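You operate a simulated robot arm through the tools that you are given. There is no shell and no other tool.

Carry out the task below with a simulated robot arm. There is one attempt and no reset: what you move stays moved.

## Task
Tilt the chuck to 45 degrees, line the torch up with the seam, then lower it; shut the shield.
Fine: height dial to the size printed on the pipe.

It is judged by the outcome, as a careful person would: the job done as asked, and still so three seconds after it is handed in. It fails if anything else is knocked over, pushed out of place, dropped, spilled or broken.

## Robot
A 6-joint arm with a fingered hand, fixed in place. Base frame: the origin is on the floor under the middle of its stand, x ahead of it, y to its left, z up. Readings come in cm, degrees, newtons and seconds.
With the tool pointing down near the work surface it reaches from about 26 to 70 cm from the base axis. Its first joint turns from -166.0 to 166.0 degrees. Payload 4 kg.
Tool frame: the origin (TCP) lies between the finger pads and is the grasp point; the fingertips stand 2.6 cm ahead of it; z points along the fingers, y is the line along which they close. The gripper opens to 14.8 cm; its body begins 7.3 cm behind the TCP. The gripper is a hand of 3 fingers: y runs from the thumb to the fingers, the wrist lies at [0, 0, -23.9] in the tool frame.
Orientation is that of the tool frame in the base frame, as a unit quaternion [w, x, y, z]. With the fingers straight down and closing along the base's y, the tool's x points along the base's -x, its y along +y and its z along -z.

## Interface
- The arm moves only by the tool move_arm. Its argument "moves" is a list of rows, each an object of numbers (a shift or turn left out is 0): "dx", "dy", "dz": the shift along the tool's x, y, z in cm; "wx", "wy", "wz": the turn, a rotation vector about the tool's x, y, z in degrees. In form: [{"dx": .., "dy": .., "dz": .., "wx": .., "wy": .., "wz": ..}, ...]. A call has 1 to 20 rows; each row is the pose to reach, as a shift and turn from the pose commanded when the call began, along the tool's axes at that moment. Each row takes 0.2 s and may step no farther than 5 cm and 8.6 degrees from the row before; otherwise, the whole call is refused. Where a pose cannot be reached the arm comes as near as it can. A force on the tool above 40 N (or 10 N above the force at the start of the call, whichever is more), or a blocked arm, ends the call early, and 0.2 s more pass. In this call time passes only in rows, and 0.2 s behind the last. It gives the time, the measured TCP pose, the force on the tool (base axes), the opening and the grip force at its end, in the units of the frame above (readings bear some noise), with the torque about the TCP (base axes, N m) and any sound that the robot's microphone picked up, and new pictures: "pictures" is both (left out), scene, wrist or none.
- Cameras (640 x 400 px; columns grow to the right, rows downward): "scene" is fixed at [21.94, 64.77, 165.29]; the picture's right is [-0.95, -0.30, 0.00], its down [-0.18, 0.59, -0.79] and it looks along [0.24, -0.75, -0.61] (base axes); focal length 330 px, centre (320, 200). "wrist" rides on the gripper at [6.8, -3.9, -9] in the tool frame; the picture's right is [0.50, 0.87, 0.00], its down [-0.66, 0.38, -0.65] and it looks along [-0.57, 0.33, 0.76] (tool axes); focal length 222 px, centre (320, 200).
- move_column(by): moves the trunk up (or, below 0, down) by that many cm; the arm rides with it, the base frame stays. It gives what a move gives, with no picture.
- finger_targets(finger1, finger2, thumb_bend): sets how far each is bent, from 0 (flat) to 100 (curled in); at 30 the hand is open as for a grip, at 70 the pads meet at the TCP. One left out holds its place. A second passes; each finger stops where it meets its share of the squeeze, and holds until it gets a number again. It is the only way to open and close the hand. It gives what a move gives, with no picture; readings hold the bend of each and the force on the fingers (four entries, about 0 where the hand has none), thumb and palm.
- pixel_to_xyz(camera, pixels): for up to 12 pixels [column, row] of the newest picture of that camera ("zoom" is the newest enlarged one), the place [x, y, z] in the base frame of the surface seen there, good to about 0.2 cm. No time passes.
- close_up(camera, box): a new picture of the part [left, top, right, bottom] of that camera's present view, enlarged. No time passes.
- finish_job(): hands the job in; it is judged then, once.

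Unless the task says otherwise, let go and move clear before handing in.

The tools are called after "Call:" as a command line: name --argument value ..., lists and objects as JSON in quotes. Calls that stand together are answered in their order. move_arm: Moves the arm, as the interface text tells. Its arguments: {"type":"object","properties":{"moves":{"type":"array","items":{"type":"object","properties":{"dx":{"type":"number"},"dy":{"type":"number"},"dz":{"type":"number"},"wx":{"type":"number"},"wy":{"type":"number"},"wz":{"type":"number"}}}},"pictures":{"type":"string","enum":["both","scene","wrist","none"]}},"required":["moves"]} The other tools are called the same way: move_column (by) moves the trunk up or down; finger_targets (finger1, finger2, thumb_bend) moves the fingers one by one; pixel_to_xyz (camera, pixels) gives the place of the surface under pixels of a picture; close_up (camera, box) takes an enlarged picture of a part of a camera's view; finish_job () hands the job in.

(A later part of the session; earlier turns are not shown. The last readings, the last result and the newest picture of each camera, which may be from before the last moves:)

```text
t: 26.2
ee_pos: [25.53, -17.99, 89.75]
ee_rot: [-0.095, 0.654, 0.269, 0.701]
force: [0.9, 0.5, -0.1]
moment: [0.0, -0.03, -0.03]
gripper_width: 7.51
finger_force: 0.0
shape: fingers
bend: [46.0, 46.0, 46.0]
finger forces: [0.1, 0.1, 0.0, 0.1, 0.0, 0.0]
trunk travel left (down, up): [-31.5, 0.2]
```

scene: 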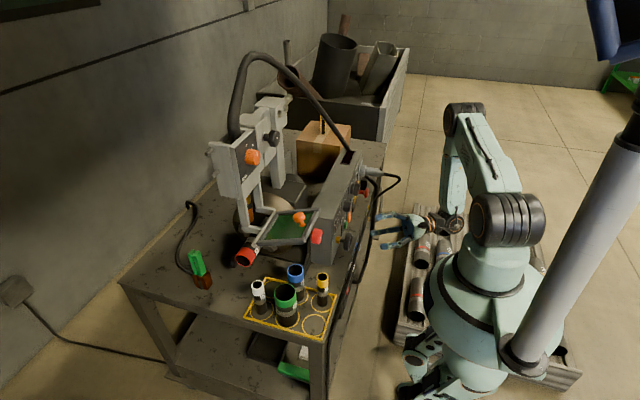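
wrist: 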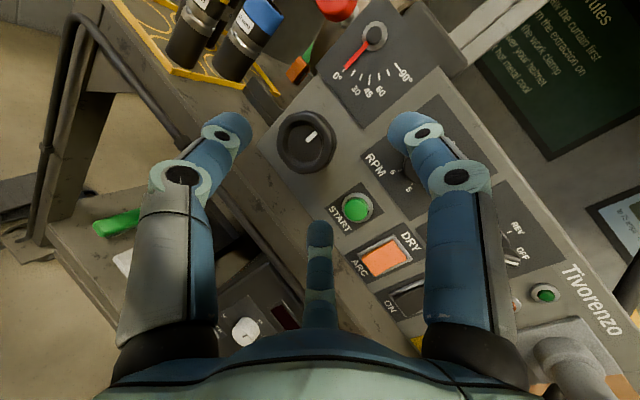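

Clear view: the handwheel is at wrist (307,142), the gauge at (370,60). I'll re-measure the wheel from here before closing in.

Call:
close_up --camera "wrist" --box '[250, 100, 362, 170]'

Call:
pixel_to_xyz --camera "wrist" --pixels '[[307, 142], [280, 140], [333, 142], [305, 115], [310, 170], [311, 136], [295, 125], [320, 160], [300, 142], [285, 165], [340, 110], [360, 170]]'

```text
5.71 times, centred on (306, 135) of wrist
```

zoom: 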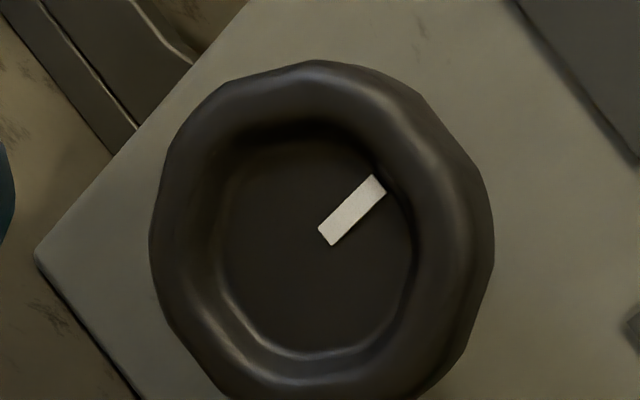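

```text
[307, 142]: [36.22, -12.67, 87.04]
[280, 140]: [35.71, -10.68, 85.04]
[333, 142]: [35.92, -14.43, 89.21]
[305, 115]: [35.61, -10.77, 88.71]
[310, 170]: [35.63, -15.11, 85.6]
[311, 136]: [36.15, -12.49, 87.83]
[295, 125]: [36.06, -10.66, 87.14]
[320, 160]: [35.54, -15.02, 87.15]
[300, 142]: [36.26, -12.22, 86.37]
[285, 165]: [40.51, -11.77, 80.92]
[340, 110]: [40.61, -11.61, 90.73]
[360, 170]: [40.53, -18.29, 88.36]
```

The wheel centre is about (36.2, -12.8, 87.1) with a scalloped rim of radius ≈2.9. I'll edge closer while cutting the yaw to 20° so the hand is better aligned with the wheel's axis.

Call:
move_arm --moves '[{"dx": -1.18, "dy": -0.75, "dz": 2.26, "wx": -4.84, "wy": -1.26}, {"dx": -2.36, "dy": -1.49, "dz": 4.53, "wx": -9.68, "wy": -2.53}]' --pictures "wrist"

```text
t: 26.8
ee_pos: [29.23, -14.83, 87.15]
ee_rot: [-0.034, 0.675, 0.21, 0.706]
force: [0.3, 0.2, 0.6]
moment: [-0.01, 0.02, 0.0]
gripper_width: 7.54
finger_force: 0.0
shape: fingers
bend: [46.0, 46.0, 46.0]
finger forces: [0.1, 0.0, 0.1, 0.0, 0.0, 0.0]
trunk travel left (down, up): [-31.5, 0.2]
```

wrist: 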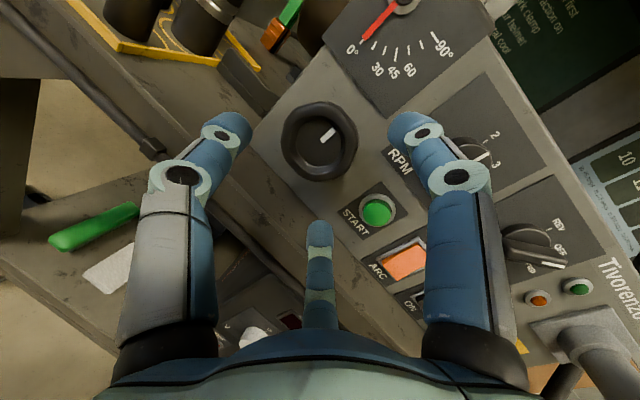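

The 20° yaw works. I'll square up a bit more (15°), open the fingers slightly for clearance around the rim, and then look again before inserting.

Call:
move_arm --moves '[{"dx": -0.04, "dy": -0.03, "dz": 1.36, "wx": -4.84, "wy": -1.25}]' --pictures "none"

Call:
finger_targets --finger1 43 --finger2 43 --thumb_bend 43

Call:
move_arm --moves '[{"dz": 1.0}, {"dz": 2.0}]' --pictures "both"

```text
t: 27.2
ee_pos: [30.45, -14.44, 87.03]
ee_rot: [-0.003, 0.684, 0.182, 0.707]
force: [0.5, 0.1, -0.7]
moment: [-0.03, 0.01, -0.03]
gripper_width: 7.56
finger_force: 0.0
shape: fingers
bend: [46.0, 46.0, 46.0]
finger forces: [0.0, 0.0, 0.0, 0.0, 0.0, 0.0]
trunk travel left (down, up): [-31.5, 0.2]
```

```text
t: 28.2
ee_pos: [30.36, -14.49, 87.14]
ee_rot: [-0.003, 0.683, 0.182, 0.707]
force: [0.8, 1.0, 0.9]
moment: [0.0, 0.0, 0.0]
gripper_width: 8.49
finger_force: 0.1
shape: fingers
bend: [43.0, 43.0, 43.0]
finger forces: [0.0, 0.0, 0.0, 0.0, 0.0, 0.0]
trunk travel left (down, up): [-31.5, 0.2]
```

```text
t: 28.8
ee_pos: [32.41, -13.78, 87.2]
ee_rot: [-0.003, 0.684, 0.182, 0.707]
force: [-0.2, -0.8, -0.3]
moment: [0.0, -0.02, 0.03]
gripper_width: 8.47
finger_force: 0.0
shape: fingers
bend: [43.0, 43.0, 43.0]
finger forces: [0.1, 0.0, 0.1, 0.1, 0.0, 0.1]
trunk travel left (down, up): [-31.5, 0.2]
```

scene: 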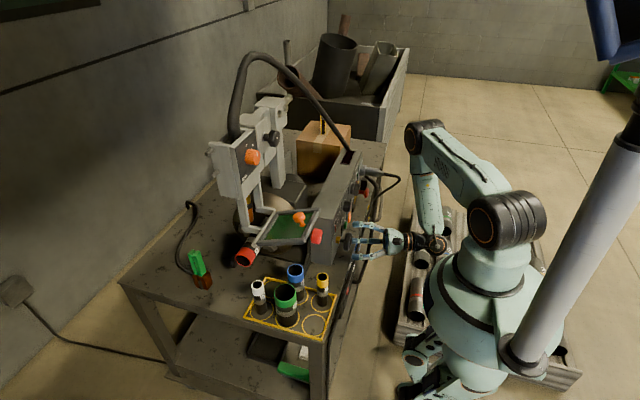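
wrist: 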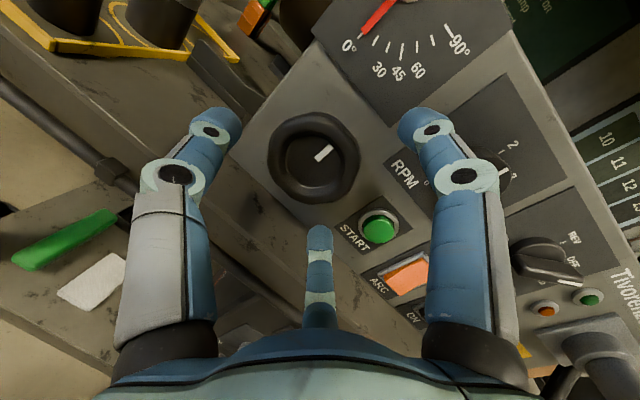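

The hand is centred on the wheel (wrist (313,155)), all clear. I'll insert the last 3 cm.

Call:
move_arm --moves '[{"dz": 1.0}, {"dz": 2.0}, {"dz": 3.0}]' --pictures "wrist"

```text
t: 29.6
ee_pos: [35.33, -12.98, 87.09]
ee_rot: [-0.004, 0.684, 0.182, 0.707]
force: [-0.7, 0.0, 0.0]
moment: [-0.01, 0.03, 0.03]
gripper_width: 8.49
finger_force: 0.0
shape: fingers
bend: [43.0, 43.0, 43.0]
finger forces: [0.0, 0.0, 0.0, 0.0, 0.0, 0.1]
trunk travel left (down, up): [-31.5, 0.2]
```

wrist: 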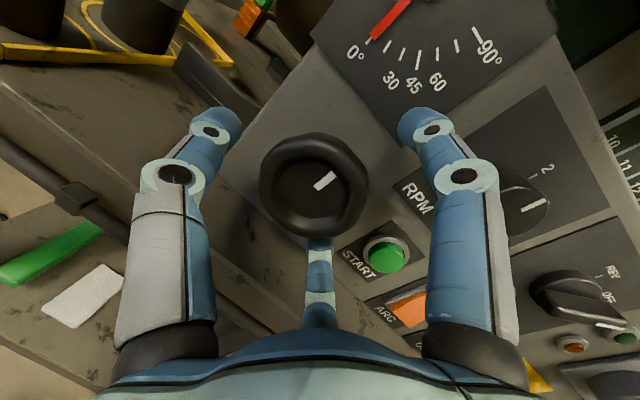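

The wheel is between the three digits; I'll close them onto the rim.

Call:
finger_targets --finger1 60 --finger2 60 --thumb_bend 60

Call:
move_arm --moves '[{"dz": 0}]' --pictures "wrist"

```text
t: 30.6
ee_pos: [35.35, -12.92, 87.15]
ee_rot: [-0.003, 0.684, 0.181, 0.707]
force: [0.6, 4.4, -3.1]
moment: [-0.03, 0.03, 0.05]
gripper_width: 4.56
finger_force: 9.1
shape: fingers
bend: [56.0, 54.0, 55.0]
finger forces: [2.9, 5.6, 0.0, 0.0, 9.5, 0.1]
trunk travel left (down, up): [-31.5, 0.2]
```

```text
t: 31.0
ee_pos: [35.36, -13.02, 87.24]
ee_rot: [-0.004, 0.684, 0.181, 0.707]
force: [0.7, 4.7, -2.8]
moment: [-0.02, 0.0, 0.08]
gripper_width: 4.57
finger_force: 8.9
shape: fingers
bend: [56.0, 54.0, 55.0]
finger forces: [2.9, 5.5, 0.0, 0.0, 9.7, 0.1]
trunk travel left (down, up): [-31.5, 0.2]
```

wrist: 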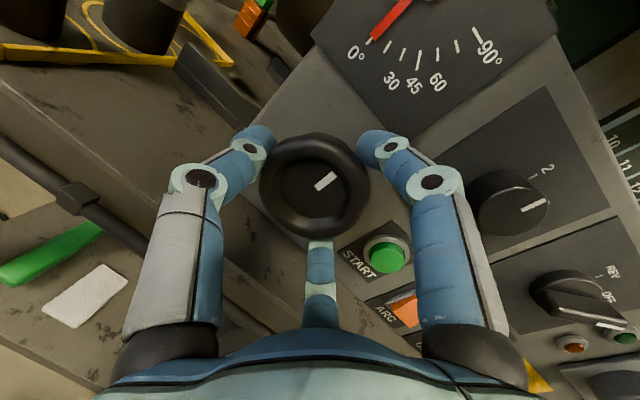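

All three digits have contact (2.9, 5.6, 9.5 N). I'll turn the wheel a little clockwise (+16° about base x) and watch the needle.

Call:
move_arm --moves '[{"wx": -0.53, "wy": 2.02, "wz": 7.73}, {"wx": -1.06, "wy": 4.05, "wz": 15.46}, {"wx": -1.58, "wy": 6.07, "wz": 23.2}]' --pictures "wrist"

Call:
close_up --camera "wrist" --box '[250, 0, 570, 200]'

```text
t: 31.8
ee_pos: [35.52, -13.11, 87.09]
ee_rot: [-0.146, 0.668, 0.029, 0.729]
force: [4.0, 1.5, -4.6]
moment: [-0.47, -0.05, -0.07]
gripper_width: 4.11
finger_force: 8.7
shape: fingers
bend: [57.0, 54.0, 56.0]
finger forces: [2.3, 6.9, 0.0, 0.1, 7.7, 0.0]
trunk travel left (down, up): [-31.5, 0.2]
```

wrist: 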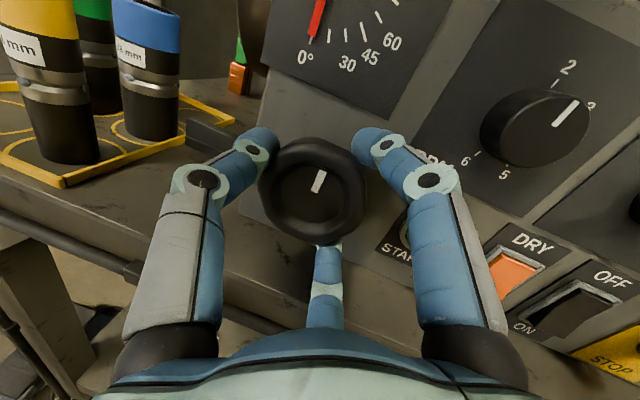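

```text
2.00 times, centred on (410, 100) of wrist
```

zoom: 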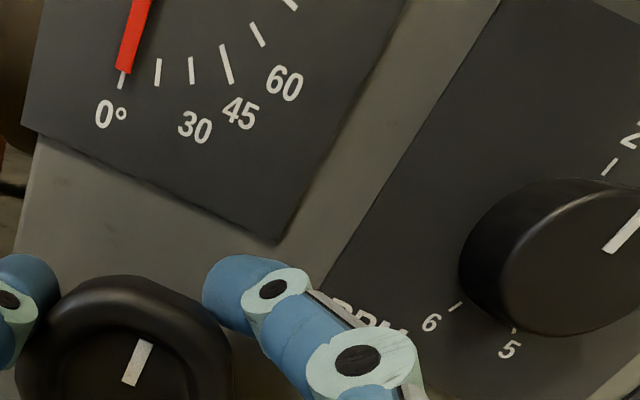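

The mark rotated with the panel in the picture, so the wheel did not turn clockwise (about 0.5 N·m resisted, likely the 0° stop) and the fingers slid. I'll turn the other way by 40° and watch.

Call:
move_arm --moves '[{"wx": 0.52, "wy": -2.01, "wz": -7.72}, {"wx": 1.03, "wy": -4.03, "wz": -15.45}, {"wx": 1.55, "wy": -6.04, "wz": -23.2}, {"wx": 2.06, "wy": -8.05, "wz": -30.9}, {"wx": 2.58, "wy": -10.06, "wz": -38.6}]' --pictures "wrist"

Call:
close_up --camera "wrist" --box '[250, 0, 570, 200]'

```text
t: 33.0
ee_pos: [35.49, -13.0, 87.2]
ee_rot: [0.092, 0.677, 0.279, 0.675]
force: [8.3, 12.1, 10.8]
moment: [0.13, -0.17, 0.09]
gripper_width: 4.38
finger_force: 10.5
shape: fingers
bend: [56.0, 56.0, 55.0]
finger forces: [3.8, 6.2, 0.0, 0.1, 10.9, 0.0]
trunk travel left (down, up): [-31.5, 0.2]
```

wrist: 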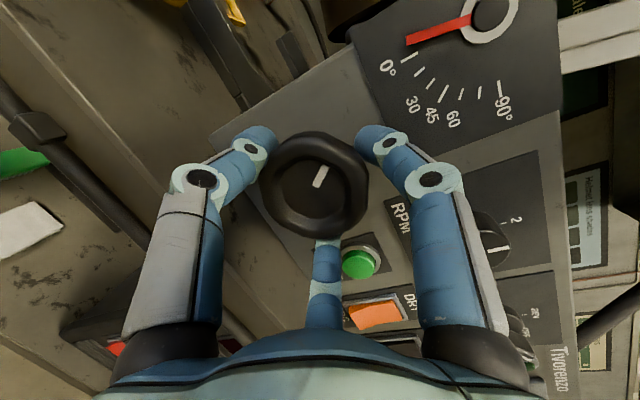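

```text
2.00 times, centred on (410, 100) of wrist
```

zoom: 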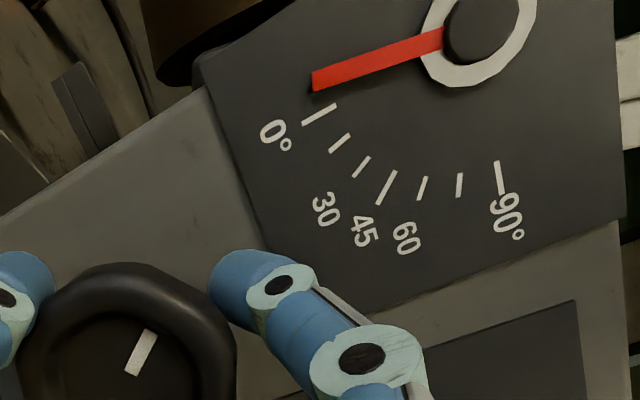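

Turning the wheel counter-clockwise moved the needle below 0°, so the wheel does drive the tilt and clockwise is the direction needed. I'll measure the mark and needle angles now.

Call:
pixel_to_xyz --camera "wrist" --pixels '[[316, 184], [325, 168], [408, 41], [440, 30], [470, 20], [488, 12], [412, 56], [505, 90], [446, 92], [295, 150], [345, 200], [300, 200]]'

Call:
close_up --camera "scene" --box '[200, 120, 400, 280]'

```text
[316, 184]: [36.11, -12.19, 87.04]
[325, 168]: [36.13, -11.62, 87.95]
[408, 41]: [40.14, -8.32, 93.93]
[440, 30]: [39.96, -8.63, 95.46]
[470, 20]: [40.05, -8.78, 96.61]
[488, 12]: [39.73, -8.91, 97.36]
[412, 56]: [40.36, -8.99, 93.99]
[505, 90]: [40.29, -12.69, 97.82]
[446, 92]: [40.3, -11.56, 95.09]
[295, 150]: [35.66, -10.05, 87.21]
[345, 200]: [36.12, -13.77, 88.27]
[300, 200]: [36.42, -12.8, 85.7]
```

```text
2.50 times, centred on (300, 200) of scene
```

zoom: 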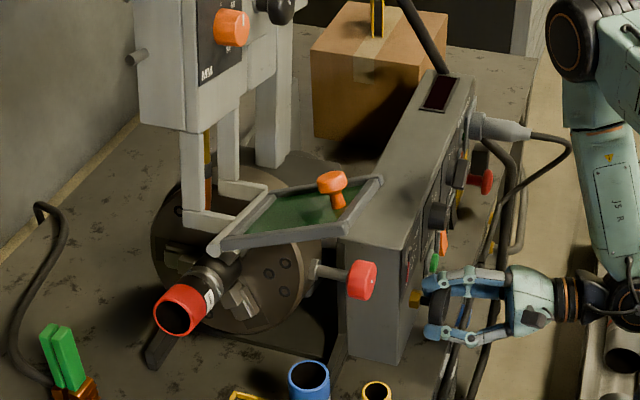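

Wheel 40° CCW gave the needle ≈10° past zero on the off-scale side, and the pipe in the scene seems to have tilted upward slightly. I'll measure the pipe's axis to be sure which way it went.

Call:
close_up --camera "scene" --box '[210, 190, 338, 270]'

Call:
pixel_to_xyz --camera "zoom" --pixels '[[173, 230], [110, 265], [220, 270], [150, 315], [200, 245], [215, 185], [300, 270], [150, 180], [290, 245], [260, 195], [390, 250], [255, 290]]'

```text
5.00 times, centred on (274, 230) of scene
```

zoom: 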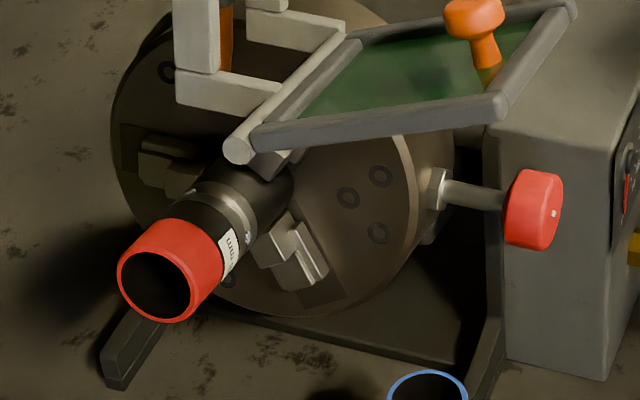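

```text
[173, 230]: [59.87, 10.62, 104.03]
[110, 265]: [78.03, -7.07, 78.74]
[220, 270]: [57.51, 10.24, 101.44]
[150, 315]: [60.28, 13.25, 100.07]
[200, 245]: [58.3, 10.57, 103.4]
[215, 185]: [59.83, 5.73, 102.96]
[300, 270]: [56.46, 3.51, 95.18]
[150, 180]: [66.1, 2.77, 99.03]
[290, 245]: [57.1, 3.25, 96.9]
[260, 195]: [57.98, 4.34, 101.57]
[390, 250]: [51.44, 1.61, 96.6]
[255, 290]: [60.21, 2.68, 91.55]
```

The pipe's top edge now rises about 1.1 cm over 4.9 cm (≈12° up), so counter-clockwise tilts the chuck upward. I need the torch tip's position to understand which tilt direction makes sense; I'll look at the torch.

Call:
close_up --camera "scene" --box '[205, 140, 301, 245]'

Call:
pixel_to_xyz --camera "zoom" --pixels '[[325, 215], [325, 240], [285, 200], [285, 270], [250, 300], [380, 270], [320, 300], [420, 300], [300, 170], [350, 120], [240, 130], [330, 262]]'

```text
3.81 times, centred on (253, 192) of scene
```

zoom: 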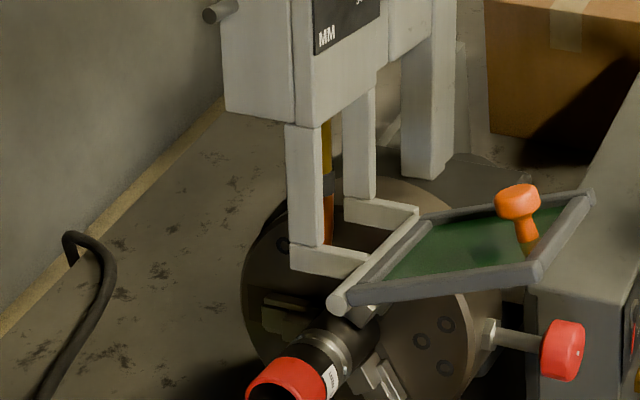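

```text
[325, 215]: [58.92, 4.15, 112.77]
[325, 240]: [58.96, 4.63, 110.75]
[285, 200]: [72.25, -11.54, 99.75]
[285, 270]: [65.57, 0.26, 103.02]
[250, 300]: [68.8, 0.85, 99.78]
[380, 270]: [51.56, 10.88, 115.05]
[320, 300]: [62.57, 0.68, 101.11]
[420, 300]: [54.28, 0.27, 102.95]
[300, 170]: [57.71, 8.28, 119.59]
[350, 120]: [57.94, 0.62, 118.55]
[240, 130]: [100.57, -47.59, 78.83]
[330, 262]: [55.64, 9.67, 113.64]
```

The torch nozzle hangs at about (59, 4, 111) and I can't see its tip yet. Before deciding, I'll turn the wheel back clockwise through zero and see whether the needle goes into the scale or stops at 0°.

Call:
move_arm --moves '[{"wx": -0.52, "wy": 2.01, "wz": 7.72}, {"wx": -1.03, "wy": 4.03, "wz": 15.45}, {"wx": -1.55, "wy": 6.04, "wz": 23.2}, {"wx": -2.06, "wy": 8.05, "wz": 30.9}]' --pictures "wrist"

Call:
close_up --camera "wrist" --box '[250, 0, 570, 200]'

```text
t: 34.0
ee_pos: [35.44, -13.16, 87.09]
ee_rot: [-0.1, 0.677, 0.081, 0.725]
force: [8.5, 2.6, 0.9]
moment: [-0.06, -0.13, -0.05]
gripper_width: 4.36
finger_force: 9.2
shape: fingers
bend: [57.0, 54.0, 56.0]
finger forces: [2.9, 7.7, 0.1, 0.0, 8.0, 0.0]
trunk travel left (down, up): [-31.5, 0.2]
```

wrist: 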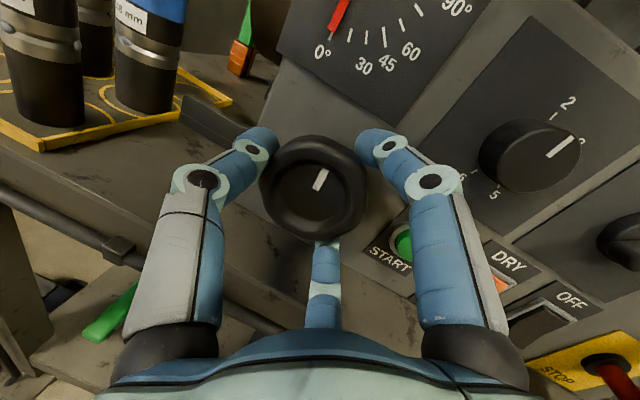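

```text
2.00 times, centred on (410, 100) of wrist
```

zoom: 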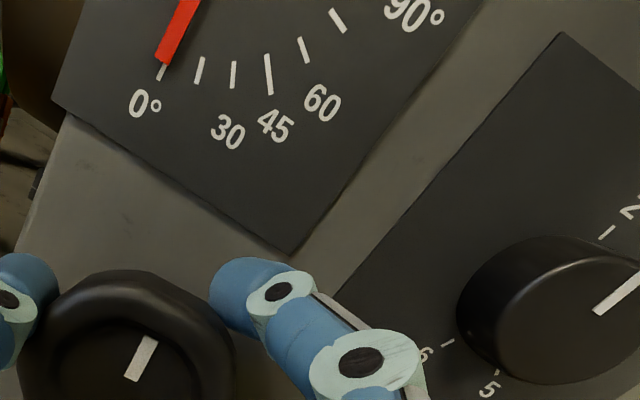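

The wheel followed (mark fixed in the picture) and the needle is back at about 0°. I'll continue clockwise 24° to see whether it enters the scale.

Call:
move_arm --moves '[{"wx": -0.52, "wy": 2.01, "wz": 7.72}, {"wx": -1.03, "wy": 4.03, "wz": 15.45}, {"wx": -1.55, "wy": 6.04, "wz": 23.2}]' --pictures "wrist"

Call:
close_up --camera "wrist" --box '[220, 0, 480, 200]'

Call:
close_up --camera "scene" --box '[210, 190, 338, 270]'

```text
t: 34.8
ee_pos: [35.43, -13.12, 87.13]
ee_rot: [-0.239, 0.644, -0.07, 0.723]
force: [7.2, -1.4, -0.7]
moment: [-0.55, -0.16, -0.11]
gripper_width: 4.01
finger_force: 9.8
shape: fingers
bend: [58.0, 55.0, 56.0]
finger forces: [2.9, 10.6, 0.0, 0.1, 7.0, 0.1]
trunk travel left (down, up): [-31.5, 0.2]
```

wrist: 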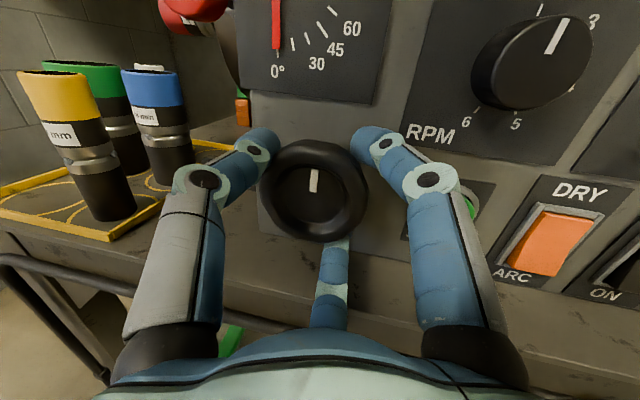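

```text
2.00 times, centred on (350, 100) of wrist
```

zoom: 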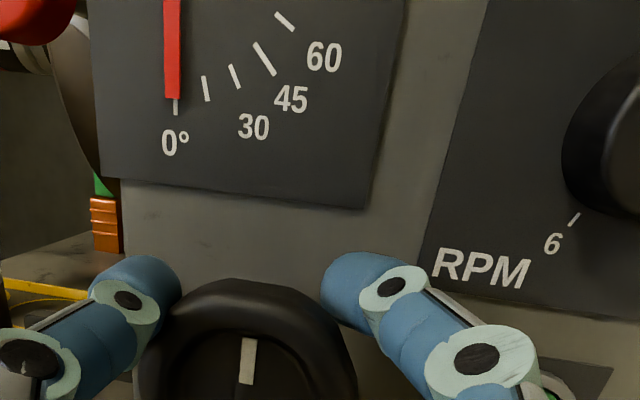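

```text
5.00 times, centred on (274, 230) of scene
```

zoom: 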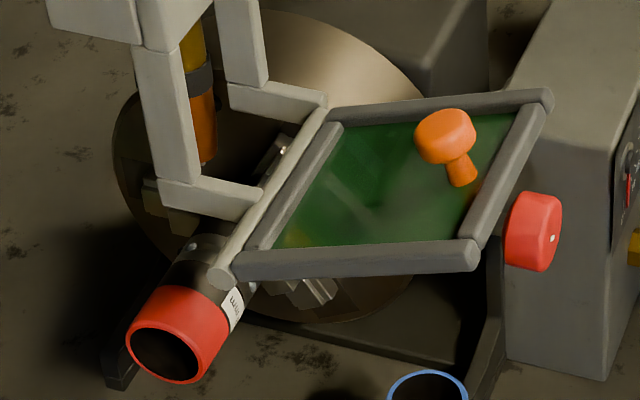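

It stops hard at 0° clockwise (mark straight up, 0.55 N·m), and comparing scene pictures the whole assembly—chuck and torch gantry (dial moved from (251,157) to (265,131) and back)—tilts together. So the chuck only tilts upward, by turning counter-clockwise; I'll turn 80° that way and check.

Call:
move_arm --moves '[{"wx": 0.44, "wy": -2.04, "wz": -7.72}, {"wx": 0.88, "wy": -4.09, "wz": -15.43}, {"wx": 1.32, "wy": -6.13, "wz": -23.15}, {"wx": 1.76, "wy": -8.17, "wz": -30.87}, {"wx": 2.2, "wy": -10.2, "wz": -38.6}, {"wx": 2.64, "wy": -12.26, "wz": -46.3}, {"wx": 3.08, "wy": -14.3, "wz": -54.0}, {"wx": 3.52, "wy": -16.35, "wz": -61.7}, {"wx": 3.96, "wy": -18.4, "wz": -69.5}, {"wx": 4.4, "wy": -20.4, "wz": -77.2}]' --pictures "both"

Call:
close_up --camera "wrist" --box '[250, 0, 570, 200]'

Call:
close_up --camera "scene" --box '[200, 100, 360, 280]'

```text
t: 37.0
ee_pos: [35.42, -12.86, 87.26]
ee_rot: [0.233, 0.646, 0.409, 0.6]
force: [6.1, 19.4, 6.9]
moment: [0.17, -0.11, 0.35]
gripper_width: 4.47
finger_force: 12.6
shape: fingers
bend: [56.0, 56.0, 55.0]
finger forces: [5.3, 6.8, 0.0, 0.0, 13.0, 0.0]
trunk travel left (down, up): [-31.5, 0.2]
```

scene: 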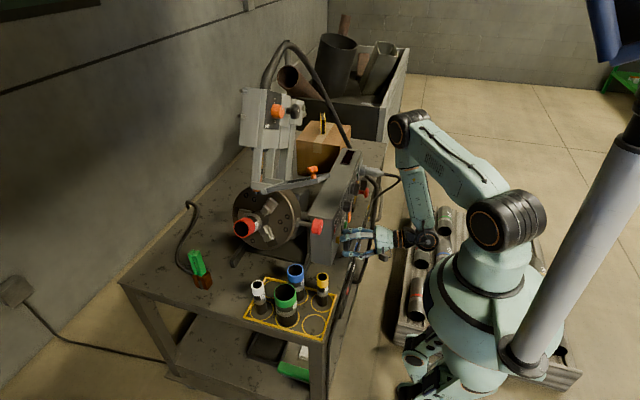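
wrist: 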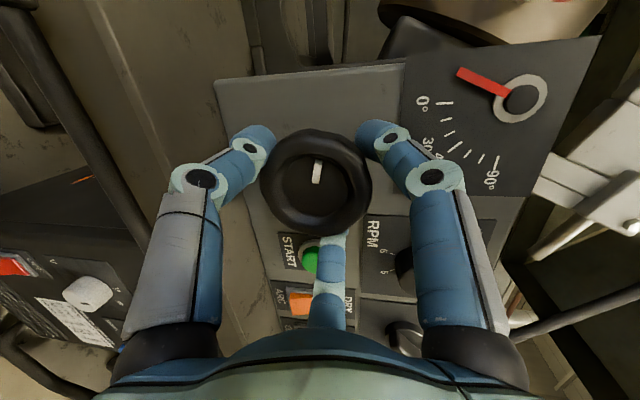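

```text
2.00 times, centred on (410, 100) of wrist
```

zoom: 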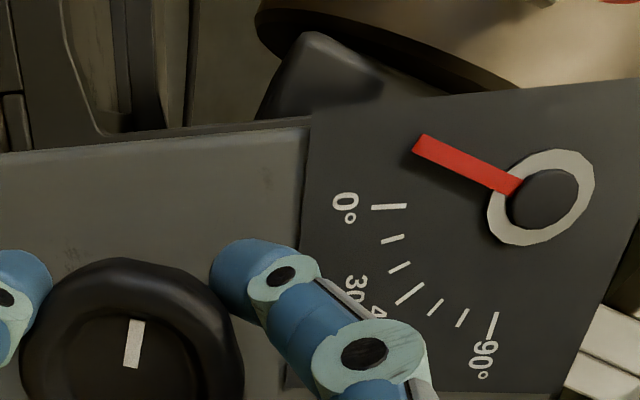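

```text
2.22 times, centred on (280, 190) of scene
```

zoom: 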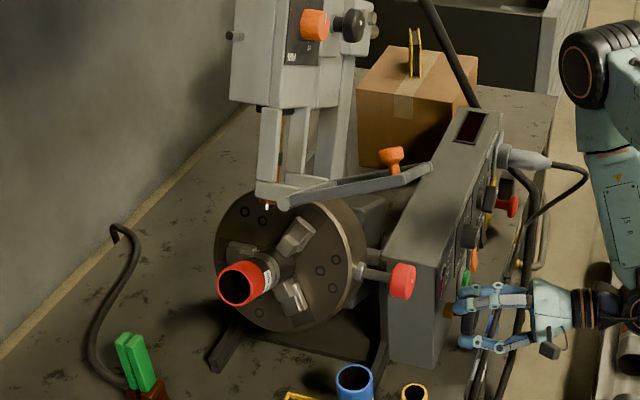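

Turning 80° counter-clockwise tilted the whole assembly up further with no obstruction; the needle turns with it. I'll measure the needle, the wheel mark, and the pipe to calibrate the ratio.

Call:
pixel_to_xyz --camera "wrist" --pixels '[[317, 182], [318, 163], [461, 71], [480, 80], [500, 91], [521, 98], [445, 103], [495, 160], [313, 195], [365, 185], [262, 185], [315, 135]]'

Call:
close_up --camera "scene" --box '[225, 190, 337, 260]'

Call:
pixel_to_xyz --camera "zoom" --pixels '[[100, 170], [140, 180], [170, 160], [200, 145], [70, 230], [150, 220], [160, 130], [250, 260], [60, 150], [380, 100], [330, 300], [465, 215]]'

```text
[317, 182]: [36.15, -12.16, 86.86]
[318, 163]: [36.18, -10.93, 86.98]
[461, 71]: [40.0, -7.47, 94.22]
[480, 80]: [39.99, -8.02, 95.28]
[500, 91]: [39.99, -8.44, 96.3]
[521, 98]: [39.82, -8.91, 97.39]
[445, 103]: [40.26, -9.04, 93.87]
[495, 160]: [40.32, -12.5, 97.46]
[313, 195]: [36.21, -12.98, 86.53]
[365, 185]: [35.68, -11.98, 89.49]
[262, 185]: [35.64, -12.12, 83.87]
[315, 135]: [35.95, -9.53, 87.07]
```

```text
5.71 times, centred on (281, 225) of scene
```

zoom: 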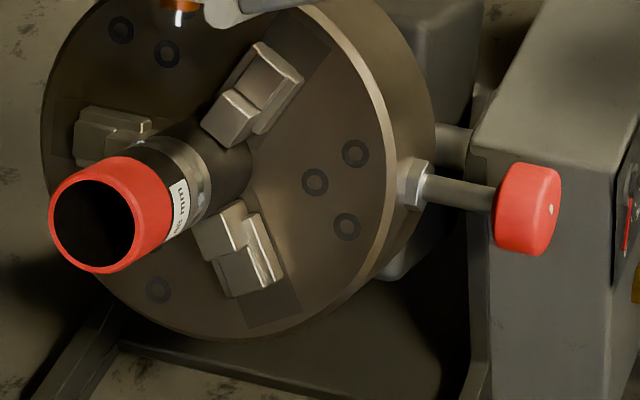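

```text
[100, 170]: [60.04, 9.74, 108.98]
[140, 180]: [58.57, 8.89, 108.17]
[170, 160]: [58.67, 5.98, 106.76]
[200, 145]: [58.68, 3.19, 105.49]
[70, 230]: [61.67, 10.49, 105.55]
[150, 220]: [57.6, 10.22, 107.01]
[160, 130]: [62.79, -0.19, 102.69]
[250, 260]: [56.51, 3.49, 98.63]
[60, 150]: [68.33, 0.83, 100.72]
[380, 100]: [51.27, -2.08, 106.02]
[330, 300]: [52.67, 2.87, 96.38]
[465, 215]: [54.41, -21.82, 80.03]
```

Needle and pipe agree at ≈24.4° up for about 82° of wheel. I'll open the fingers and check that the tilt holds on its own before regrasping.

Call:
finger_targets --finger1 45 --finger2 45 --thumb_bend 45

Call:
move_arm --moves '[{"wx": -0.44, "wy": 1.99, "wz": 7.73}, {"wx": -0.88, "wy": 3.98, "wz": 15.46}]' --pictures "wrist"

```text
t: 38.0
ee_pos: [35.33, -13.04, 87.2]
ee_rot: [0.234, 0.646, 0.408, 0.601]
force: [-0.2, -0.4, 0.2]
moment: [0.02, 0.0, 0.01]
gripper_width: 7.77
finger_force: 0.1
shape: fingers
bend: [45.0, 45.0, 45.0]
finger forces: [0.0, 0.0, 0.0, 0.0, 0.1, 0.0]
trunk travel left (down, up): [-31.5, 0.2]
```

```text
t: 38.6
ee_pos: [35.35, -13.14, 87.19]
ee_rot: [0.141, 0.673, 0.319, 0.652]
force: [0.4, -0.2, 0.3]
moment: [0.0, 0.0, -0.03]
gripper_width: 7.78
finger_force: 0.1
shape: fingers
bend: [45.0, 45.0, 45.0]
finger forces: [0.0, 0.0, 0.0, 0.0, 0.0, 0.1]
trunk travel left (down, up): [-31.5, 0.2]
```

wrist: 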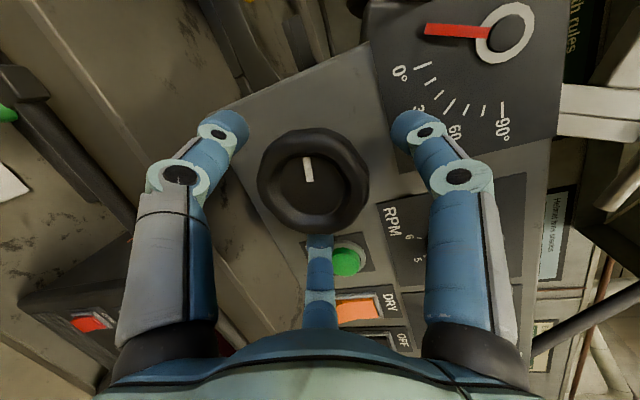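

The tilt holds with the hand open. I'll roll the hand back another 64° around the wheel and regrip.

Call:
move_arm --moves '[{"wx": -0.44, "wy": 1.99, "wz": 7.73}, {"wx": -0.88, "wy": 3.98, "wz": 15.46}, {"wx": -1.32, "wy": 5.98, "wz": 23.2}, {"wx": -1.76, "wy": 7.97, "wz": 30.9}, {"wx": -2.2, "wy": 9.96, "wz": 38.6}, {"wx": -2.64, "wy": 11.95, "wz": 46.4}, {"wx": -3.08, "wy": 13.9, "wz": 54.1}, {"wx": -3.5, "wy": 15.9, "wz": 61.8}]' --pictures "none"

Call:
finger_targets --finger1 60 --finger2 60 --thumb_bend 60

Call:
move_arm --moves '[{"dz": 0}]' --pictures "wrist"

```text
t: 40.4
ee_pos: [35.28, -13.09, 87.09]
ee_rot: [-0.238, 0.646, -0.072, 0.722]
force: [-0.1, 0.5, 0.2]
moment: [0.03, 0.01, 0.0]
gripper_width: 7.83
finger_force: 0.1
shape: fingers
bend: [45.0, 45.0, 45.0]
finger forces: [0.0, 0.0, 0.1, 0.0, 0.0, 0.1]
trunk travel left (down, up): [-31.5, 0.2]
```

```text
t: 41.4
ee_pos: [35.36, -13.08, 87.19]
ee_rot: [-0.238, 0.646, -0.071, 0.722]
force: [1.3, 2.7, -3.4]
moment: [-0.03, 0.0, 0.08]
gripper_width: 4.16
finger_force: 8.0
shape: fingers
bend: [57.0, 52.0, 56.0]
finger forces: [2.4, 7.9, 0.1, 0.0, 6.1, 0.0]
trunk travel left (down, up): [-31.5, 0.2]
```

```text
t: 41.8
ee_pos: [35.4, -13.09, 87.17]
ee_rot: [-0.237, 0.646, -0.071, 0.722]
force: [2.1, 3.7, -2.9]
moment: [0.02, 0.04, 0.09]
gripper_width: 4.23
finger_force: 8.0
shape: fingers
bend: [57.0, 52.0, 56.0]
finger forces: [2.5, 7.9, 0.1, 0.1, 6.3, 0.0]
trunk travel left (down, up): [-31.5, 0.2]
```

wrist: 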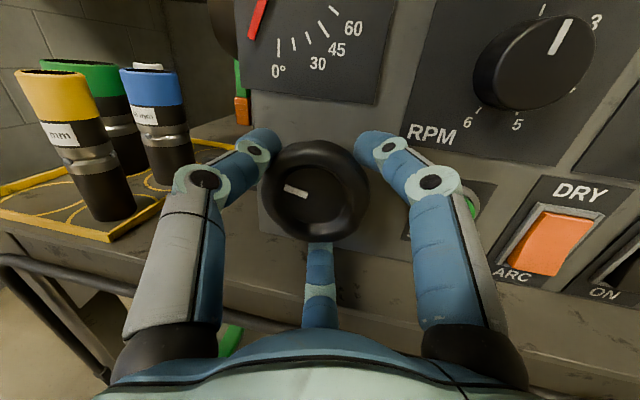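

Gripped again; the mark sits at about 80° left. I'll turn 64° counter-clockwise and measure.

Call:
move_arm --moves '[{"wx": 0.44, "wy": -2.04, "wz": -7.72}, {"wx": 0.88, "wy": -4.09, "wz": -15.43}, {"wx": 1.32, "wy": -6.13, "wz": -23.15}, {"wx": 1.76, "wy": -8.17, "wz": -30.87}, {"wx": 2.2, "wy": -10.2, "wz": -38.6}, {"wx": 2.64, "wy": -12.26, "wz": -46.3}, {"wx": 3.08, "wy": -14.3, "wz": -54.0}, {"wx": 3.52, "wy": -16.35, "wz": -61.7}]' --pictures "both"

Call:
close_up --camera "wrist" --box '[250, 0, 570, 200]'

```text
t: 43.6
ee_pos: [35.45, -12.94, 87.11]
ee_rot: [0.14, 0.675, 0.322, 0.649]
force: [6.9, 14.1, 0.8]
moment: [0.14, -0.06, 0.2]
gripper_width: 4.45
finger_force: 10.1
shape: fingers
bend: [56.0, 55.0, 55.0]
finger forces: [4.5, 5.7, 0.0, 0.1, 9.9, 0.0]
trunk travel left (down, up): [-31.5, 0.2]
```

scene: 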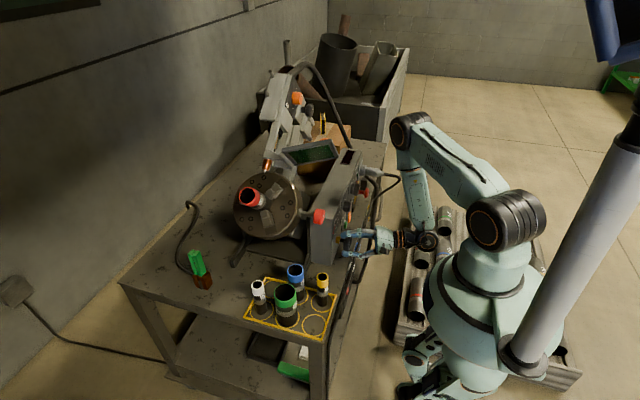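
wrist: 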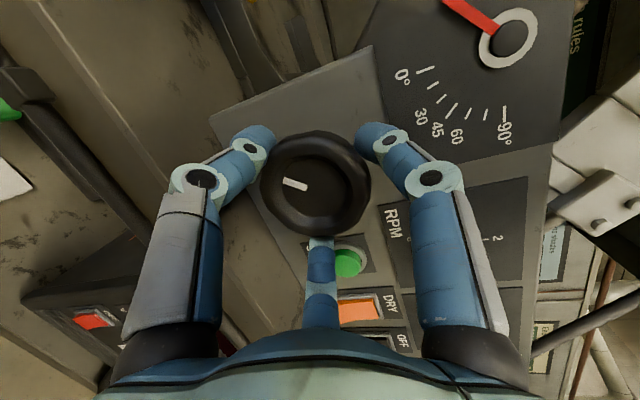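

```text
2.00 times, centred on (410, 100) of wrist
```

zoom: 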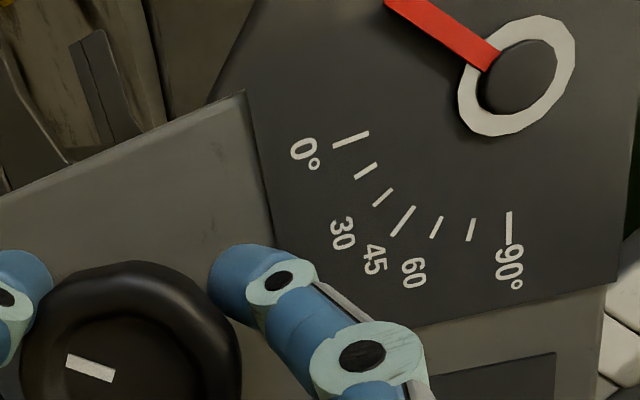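

The needle is now at roughly 40–45° (upper edge of the wrist picture). I'll measure its direction and the chuck's actual tilt.

Call:
pixel_to_xyz --camera "wrist" --pixels '[[447, 3], [458, 9], [470, 17], [482, 25], [492, 32], [513, 38], [450, 2], [295, 182], [285, 180], [305, 187]]'

Call:
close_up --camera "scene" --box '[220, 140, 348, 250]'

```text
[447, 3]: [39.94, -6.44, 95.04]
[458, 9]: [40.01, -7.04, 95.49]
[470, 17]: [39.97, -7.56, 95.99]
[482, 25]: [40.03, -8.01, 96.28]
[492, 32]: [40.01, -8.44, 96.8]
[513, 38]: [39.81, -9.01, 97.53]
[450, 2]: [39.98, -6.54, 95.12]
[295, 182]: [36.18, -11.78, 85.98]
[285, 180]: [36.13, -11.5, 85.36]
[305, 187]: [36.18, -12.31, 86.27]
```

```text
3.64 times, centred on (284, 195) of scene
```

zoom: 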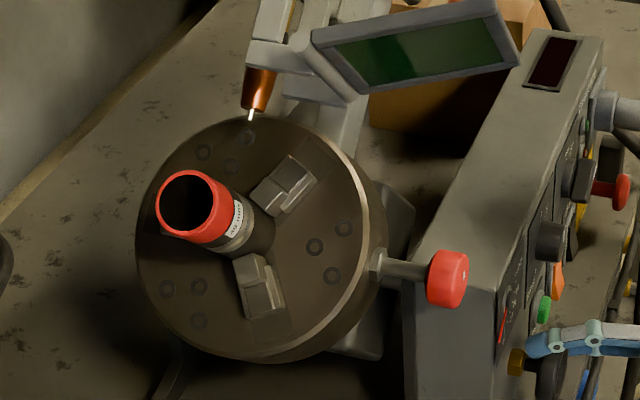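

Needle reads ≈46° by points. I'll sample points on the flat chuck face to get its tilt more precisely.

Call:
pixel_to_xyz --camera "zoom" --pixels '[[165, 260], [220, 310], [220, 285], [330, 250], [345, 215], [300, 150], [265, 140], [190, 160], [215, 140], [290, 310], [300, 240], [250, 340]]'

Call:
pixel_to_xyz --camera "zoom" --pixels '[[252, 115], [258, 95], [262, 80], [205, 185], [225, 200], [245, 210], [190, 172], [265, 215], [235, 215], [245, 235], [212, 240], [230, 250]]'

```text
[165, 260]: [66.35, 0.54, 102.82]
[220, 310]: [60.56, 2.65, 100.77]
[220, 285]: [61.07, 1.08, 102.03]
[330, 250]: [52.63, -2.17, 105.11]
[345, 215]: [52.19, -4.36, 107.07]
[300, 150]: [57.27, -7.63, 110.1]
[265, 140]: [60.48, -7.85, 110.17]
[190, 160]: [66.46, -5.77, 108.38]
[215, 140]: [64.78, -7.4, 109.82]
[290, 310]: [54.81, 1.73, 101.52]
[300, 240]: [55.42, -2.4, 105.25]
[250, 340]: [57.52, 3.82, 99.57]
```

```text
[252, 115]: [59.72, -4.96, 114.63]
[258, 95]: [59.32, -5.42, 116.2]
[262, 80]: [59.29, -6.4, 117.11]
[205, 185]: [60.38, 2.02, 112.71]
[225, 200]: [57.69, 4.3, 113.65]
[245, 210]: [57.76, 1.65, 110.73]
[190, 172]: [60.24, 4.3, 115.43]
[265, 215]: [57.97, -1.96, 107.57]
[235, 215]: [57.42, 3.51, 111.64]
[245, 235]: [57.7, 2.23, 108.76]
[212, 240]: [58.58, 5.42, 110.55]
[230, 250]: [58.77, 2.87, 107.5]
```

The face plane fit gives ≈47.8°, and relative to the 0° tick the needle gives ≈48°; the wheel-to-tilt ratio is about 3:1. I'll turn back clockwise 9° and re-measure.

Call:
move_arm --moves '[{"wx": -0.25, "wy": 1.12, "wz": 4.35}, {"wx": -0.5, "wy": 2.25, "wz": 8.7}]' --pictures "both"

Call:
close_up --camera "scene" --box '[220, 140, 348, 250]'

Call:
pixel_to_xyz --camera "zoom" --pixels '[[165, 260], [220, 310], [220, 285], [330, 250], [345, 215], [300, 150], [265, 140], [190, 160], [215, 140], [290, 310], [300, 240], [250, 340]]'

Call:
pixel_to_xyz --camera "wrist" --pixels '[[447, 3], [458, 9], [470, 17], [482, 25], [492, 32], [513, 38], [440, 1], [295, 182], [285, 180], [305, 187]]'

```text
t: 44.2
ee_pos: [35.47, -13.03, 87.11]
ee_rot: [0.088, 0.684, 0.269, 0.672]
force: [7.8, 8.7, -5.0]
moment: [-0.07, 0.0, 0.17]
gripper_width: 4.43
finger_force: 11.1
shape: fingers
bend: [56.0, 55.0, 55.0]
finger forces: [3.6, 6.9, 0.0, 0.0, 10.9, 0.1]
trunk travel left (down, up): [-31.5, 0.2]
```

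scene: 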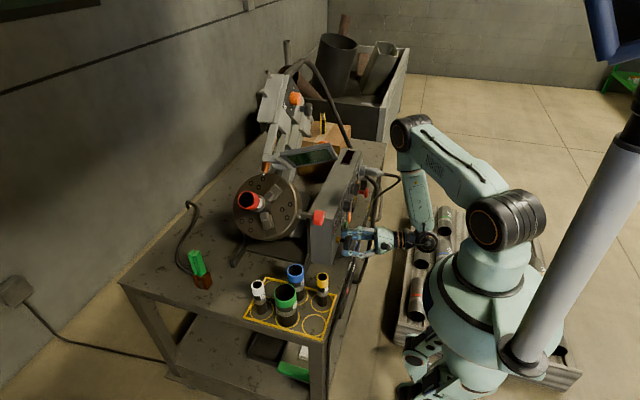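
wrist: 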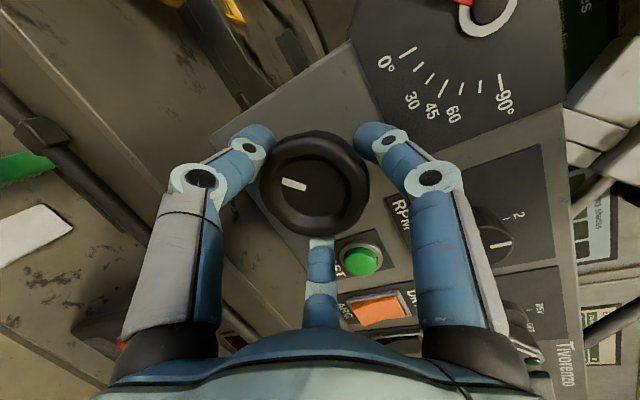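

```text
3.64 times, centred on (284, 195) of scene
```

zoom: 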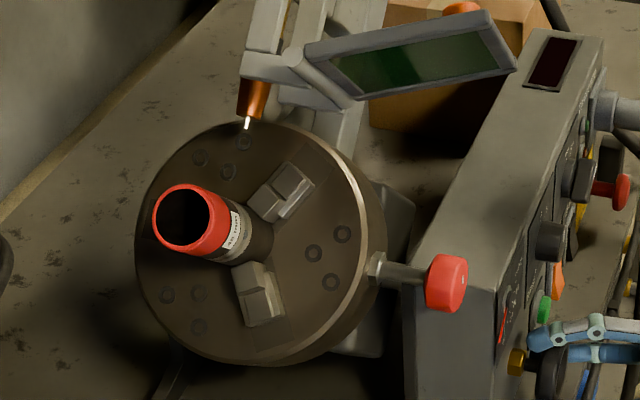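

```text
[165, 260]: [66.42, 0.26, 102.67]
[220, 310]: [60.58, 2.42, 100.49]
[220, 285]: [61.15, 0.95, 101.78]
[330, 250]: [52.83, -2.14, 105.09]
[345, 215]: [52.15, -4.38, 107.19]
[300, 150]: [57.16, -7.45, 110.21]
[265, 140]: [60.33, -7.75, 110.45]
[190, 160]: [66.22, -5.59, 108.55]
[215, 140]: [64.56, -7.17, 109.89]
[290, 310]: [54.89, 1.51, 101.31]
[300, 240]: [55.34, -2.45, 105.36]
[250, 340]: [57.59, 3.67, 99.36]
```

```text
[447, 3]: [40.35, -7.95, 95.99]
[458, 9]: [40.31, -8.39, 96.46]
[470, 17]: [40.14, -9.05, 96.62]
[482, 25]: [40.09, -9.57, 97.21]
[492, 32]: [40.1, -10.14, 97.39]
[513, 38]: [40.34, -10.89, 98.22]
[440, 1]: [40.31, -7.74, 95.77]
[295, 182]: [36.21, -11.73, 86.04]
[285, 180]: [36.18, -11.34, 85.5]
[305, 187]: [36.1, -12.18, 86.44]
```

The refit gives ≈45.4°, good. I'll open the fingers, back off 5 cm along the tool, and check that the tilt stays.

Call:
finger_targets --finger1 42 --finger2 42 --thumb_bend 42

Call:
move_arm --moves '[{"dz": -1.5}, {"dz": -3.0}, {"dz": -5.0}]' --pictures "both"

Call:
close_up --camera "scene" --box '[220, 140, 348, 250]'

Call:
pixel_to_xyz --camera "zoom" --pixels '[[165, 260], [220, 310], [220, 285], [330, 250], [345, 215], [300, 150], [265, 140], [190, 160], [215, 140], [290, 310], [300, 240], [250, 340]]'

```text
t: 45.2
ee_pos: [35.32, -13.04, 87.17]
ee_rot: [0.088, 0.684, 0.268, 0.673]
force: [0.4, 0.0, 0.0]
moment: [-0.02, -0.02, -0.02]
gripper_width: 8.79
finger_force: 0.0
shape: fingers
bend: [42.0, 42.0, 42.0]
finger forces: [0.0, 0.0, 0.0, 0.0, 0.0, 0.0]
trunk travel left (down, up): [-31.5, 0.2]
```

```text
t: 46.0
ee_pos: [30.37, -14.41, 87.68]
ee_rot: [0.088, 0.684, 0.267, 0.674]
force: [-0.2, -0.6, -0.6]
moment: [-0.01, -0.02, 0.0]
gripper_width: 8.82
finger_force: 0.1
shape: fingers
bend: [42.0, 42.0, 42.0]
finger forces: [0.0, 0.1, 0.0, 0.0, 0.0, 0.1]
trunk travel left (down, up): [-31.5, 0.2]
```

scene: 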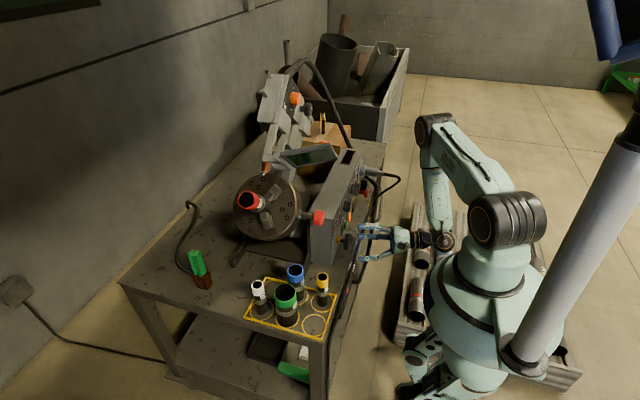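
wrist: 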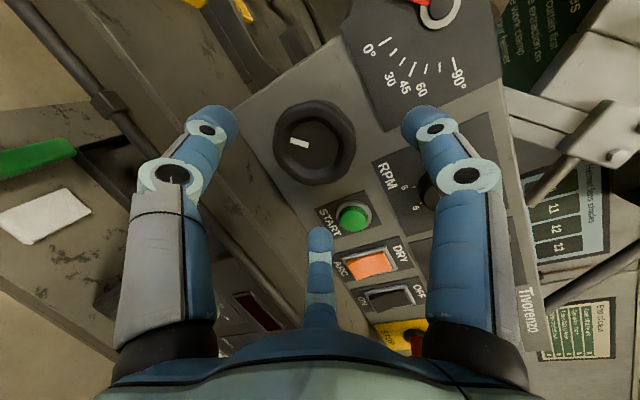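

```text
3.64 times, centred on (284, 195) of scene
```

zoom: 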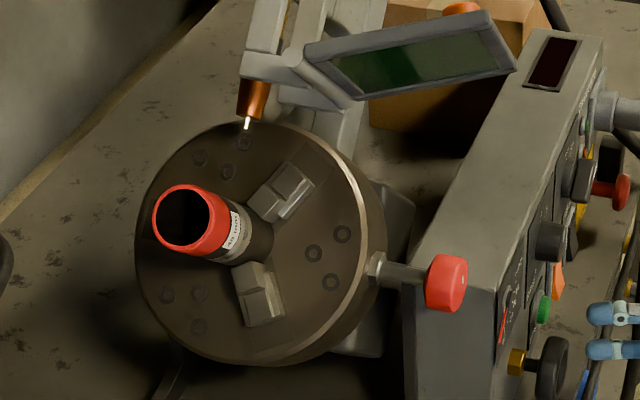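

```text
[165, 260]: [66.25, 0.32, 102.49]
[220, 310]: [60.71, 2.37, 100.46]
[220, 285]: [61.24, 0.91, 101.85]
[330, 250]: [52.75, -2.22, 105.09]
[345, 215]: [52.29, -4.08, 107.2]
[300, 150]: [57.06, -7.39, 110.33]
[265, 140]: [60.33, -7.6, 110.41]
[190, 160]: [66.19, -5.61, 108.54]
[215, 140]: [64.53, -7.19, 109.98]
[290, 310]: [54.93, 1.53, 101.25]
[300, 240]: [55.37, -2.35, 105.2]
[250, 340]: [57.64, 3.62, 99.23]
```

The tilt held at ≈45°. Now I'll back out the way I came and go up toward the torch head for a close look.

Call:
move_arm --moves '[{"dx": 1.3, "dy": 2.38, "dz": -2.06, "wx": 4.37, "wy": 2.4, "wz": -0.4}, {"dx": 2.6, "dy": 4.77, "dz": -4.11, "wx": 8.73, "wy": 4.8, "wz": -0.8}, {"dx": 3.9, "dy": 7.15, "dz": -6.17, "wx": 13.1, "wy": 7.2, "wz": -1.2}, {"dx": 5.5, "dy": 10.9, "dz": -6.54, "wx": 16.4, "wy": 9.0, "wz": -1.5}, {"dx": 7.1, "dy": 14.7, "dz": -6.9, "wx": 19.7, "wy": 10.8, "wz": -1.8}, {"dx": 8.7, "dy": 18.5, "dz": -7.3, "wx": 22.9, "wy": 12.6, "wz": -2.1}, {"dx": 10.33, "dy": 22.3, "dz": -7.65, "wx": 26.2, "wy": 14.4, "wz": -2.3}]' --pictures "both"

```text
t: 47.6
ee_pos: [27.97, -29.9, 108.02]
ee_rot: [-0.092, 0.592, 0.436, 0.672]
force: [0.1, -1.1, 0.0]
moment: [0.01, 0.02, 0.01]
gripper_width: 8.83
finger_force: 0.1
shape: fingers
bend: [42.0, 42.0, 42.0]
finger forces: [0.1, 0.0, 0.0, 0.0, 0.0, 0.0]
trunk travel left (down, up): [-31.5, 0.2]
```

scene: 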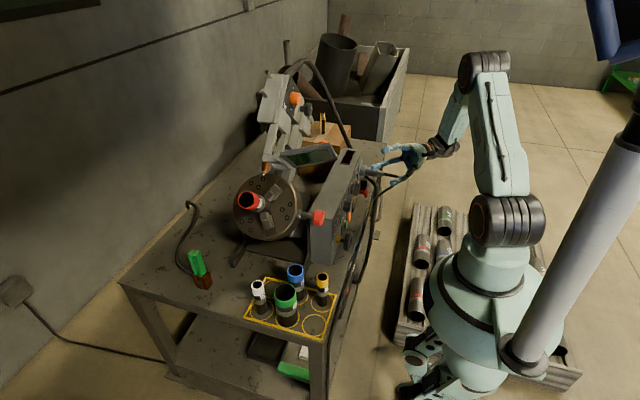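
wrist: 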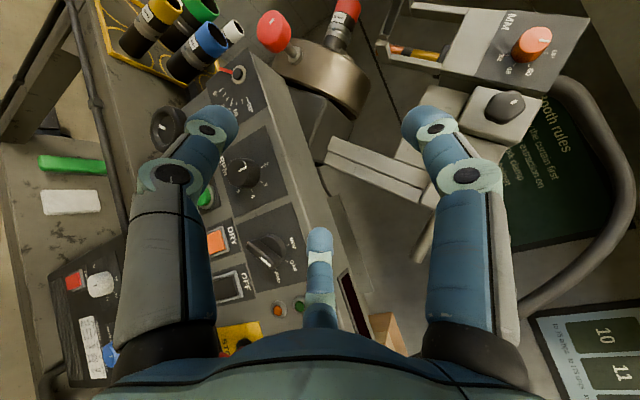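

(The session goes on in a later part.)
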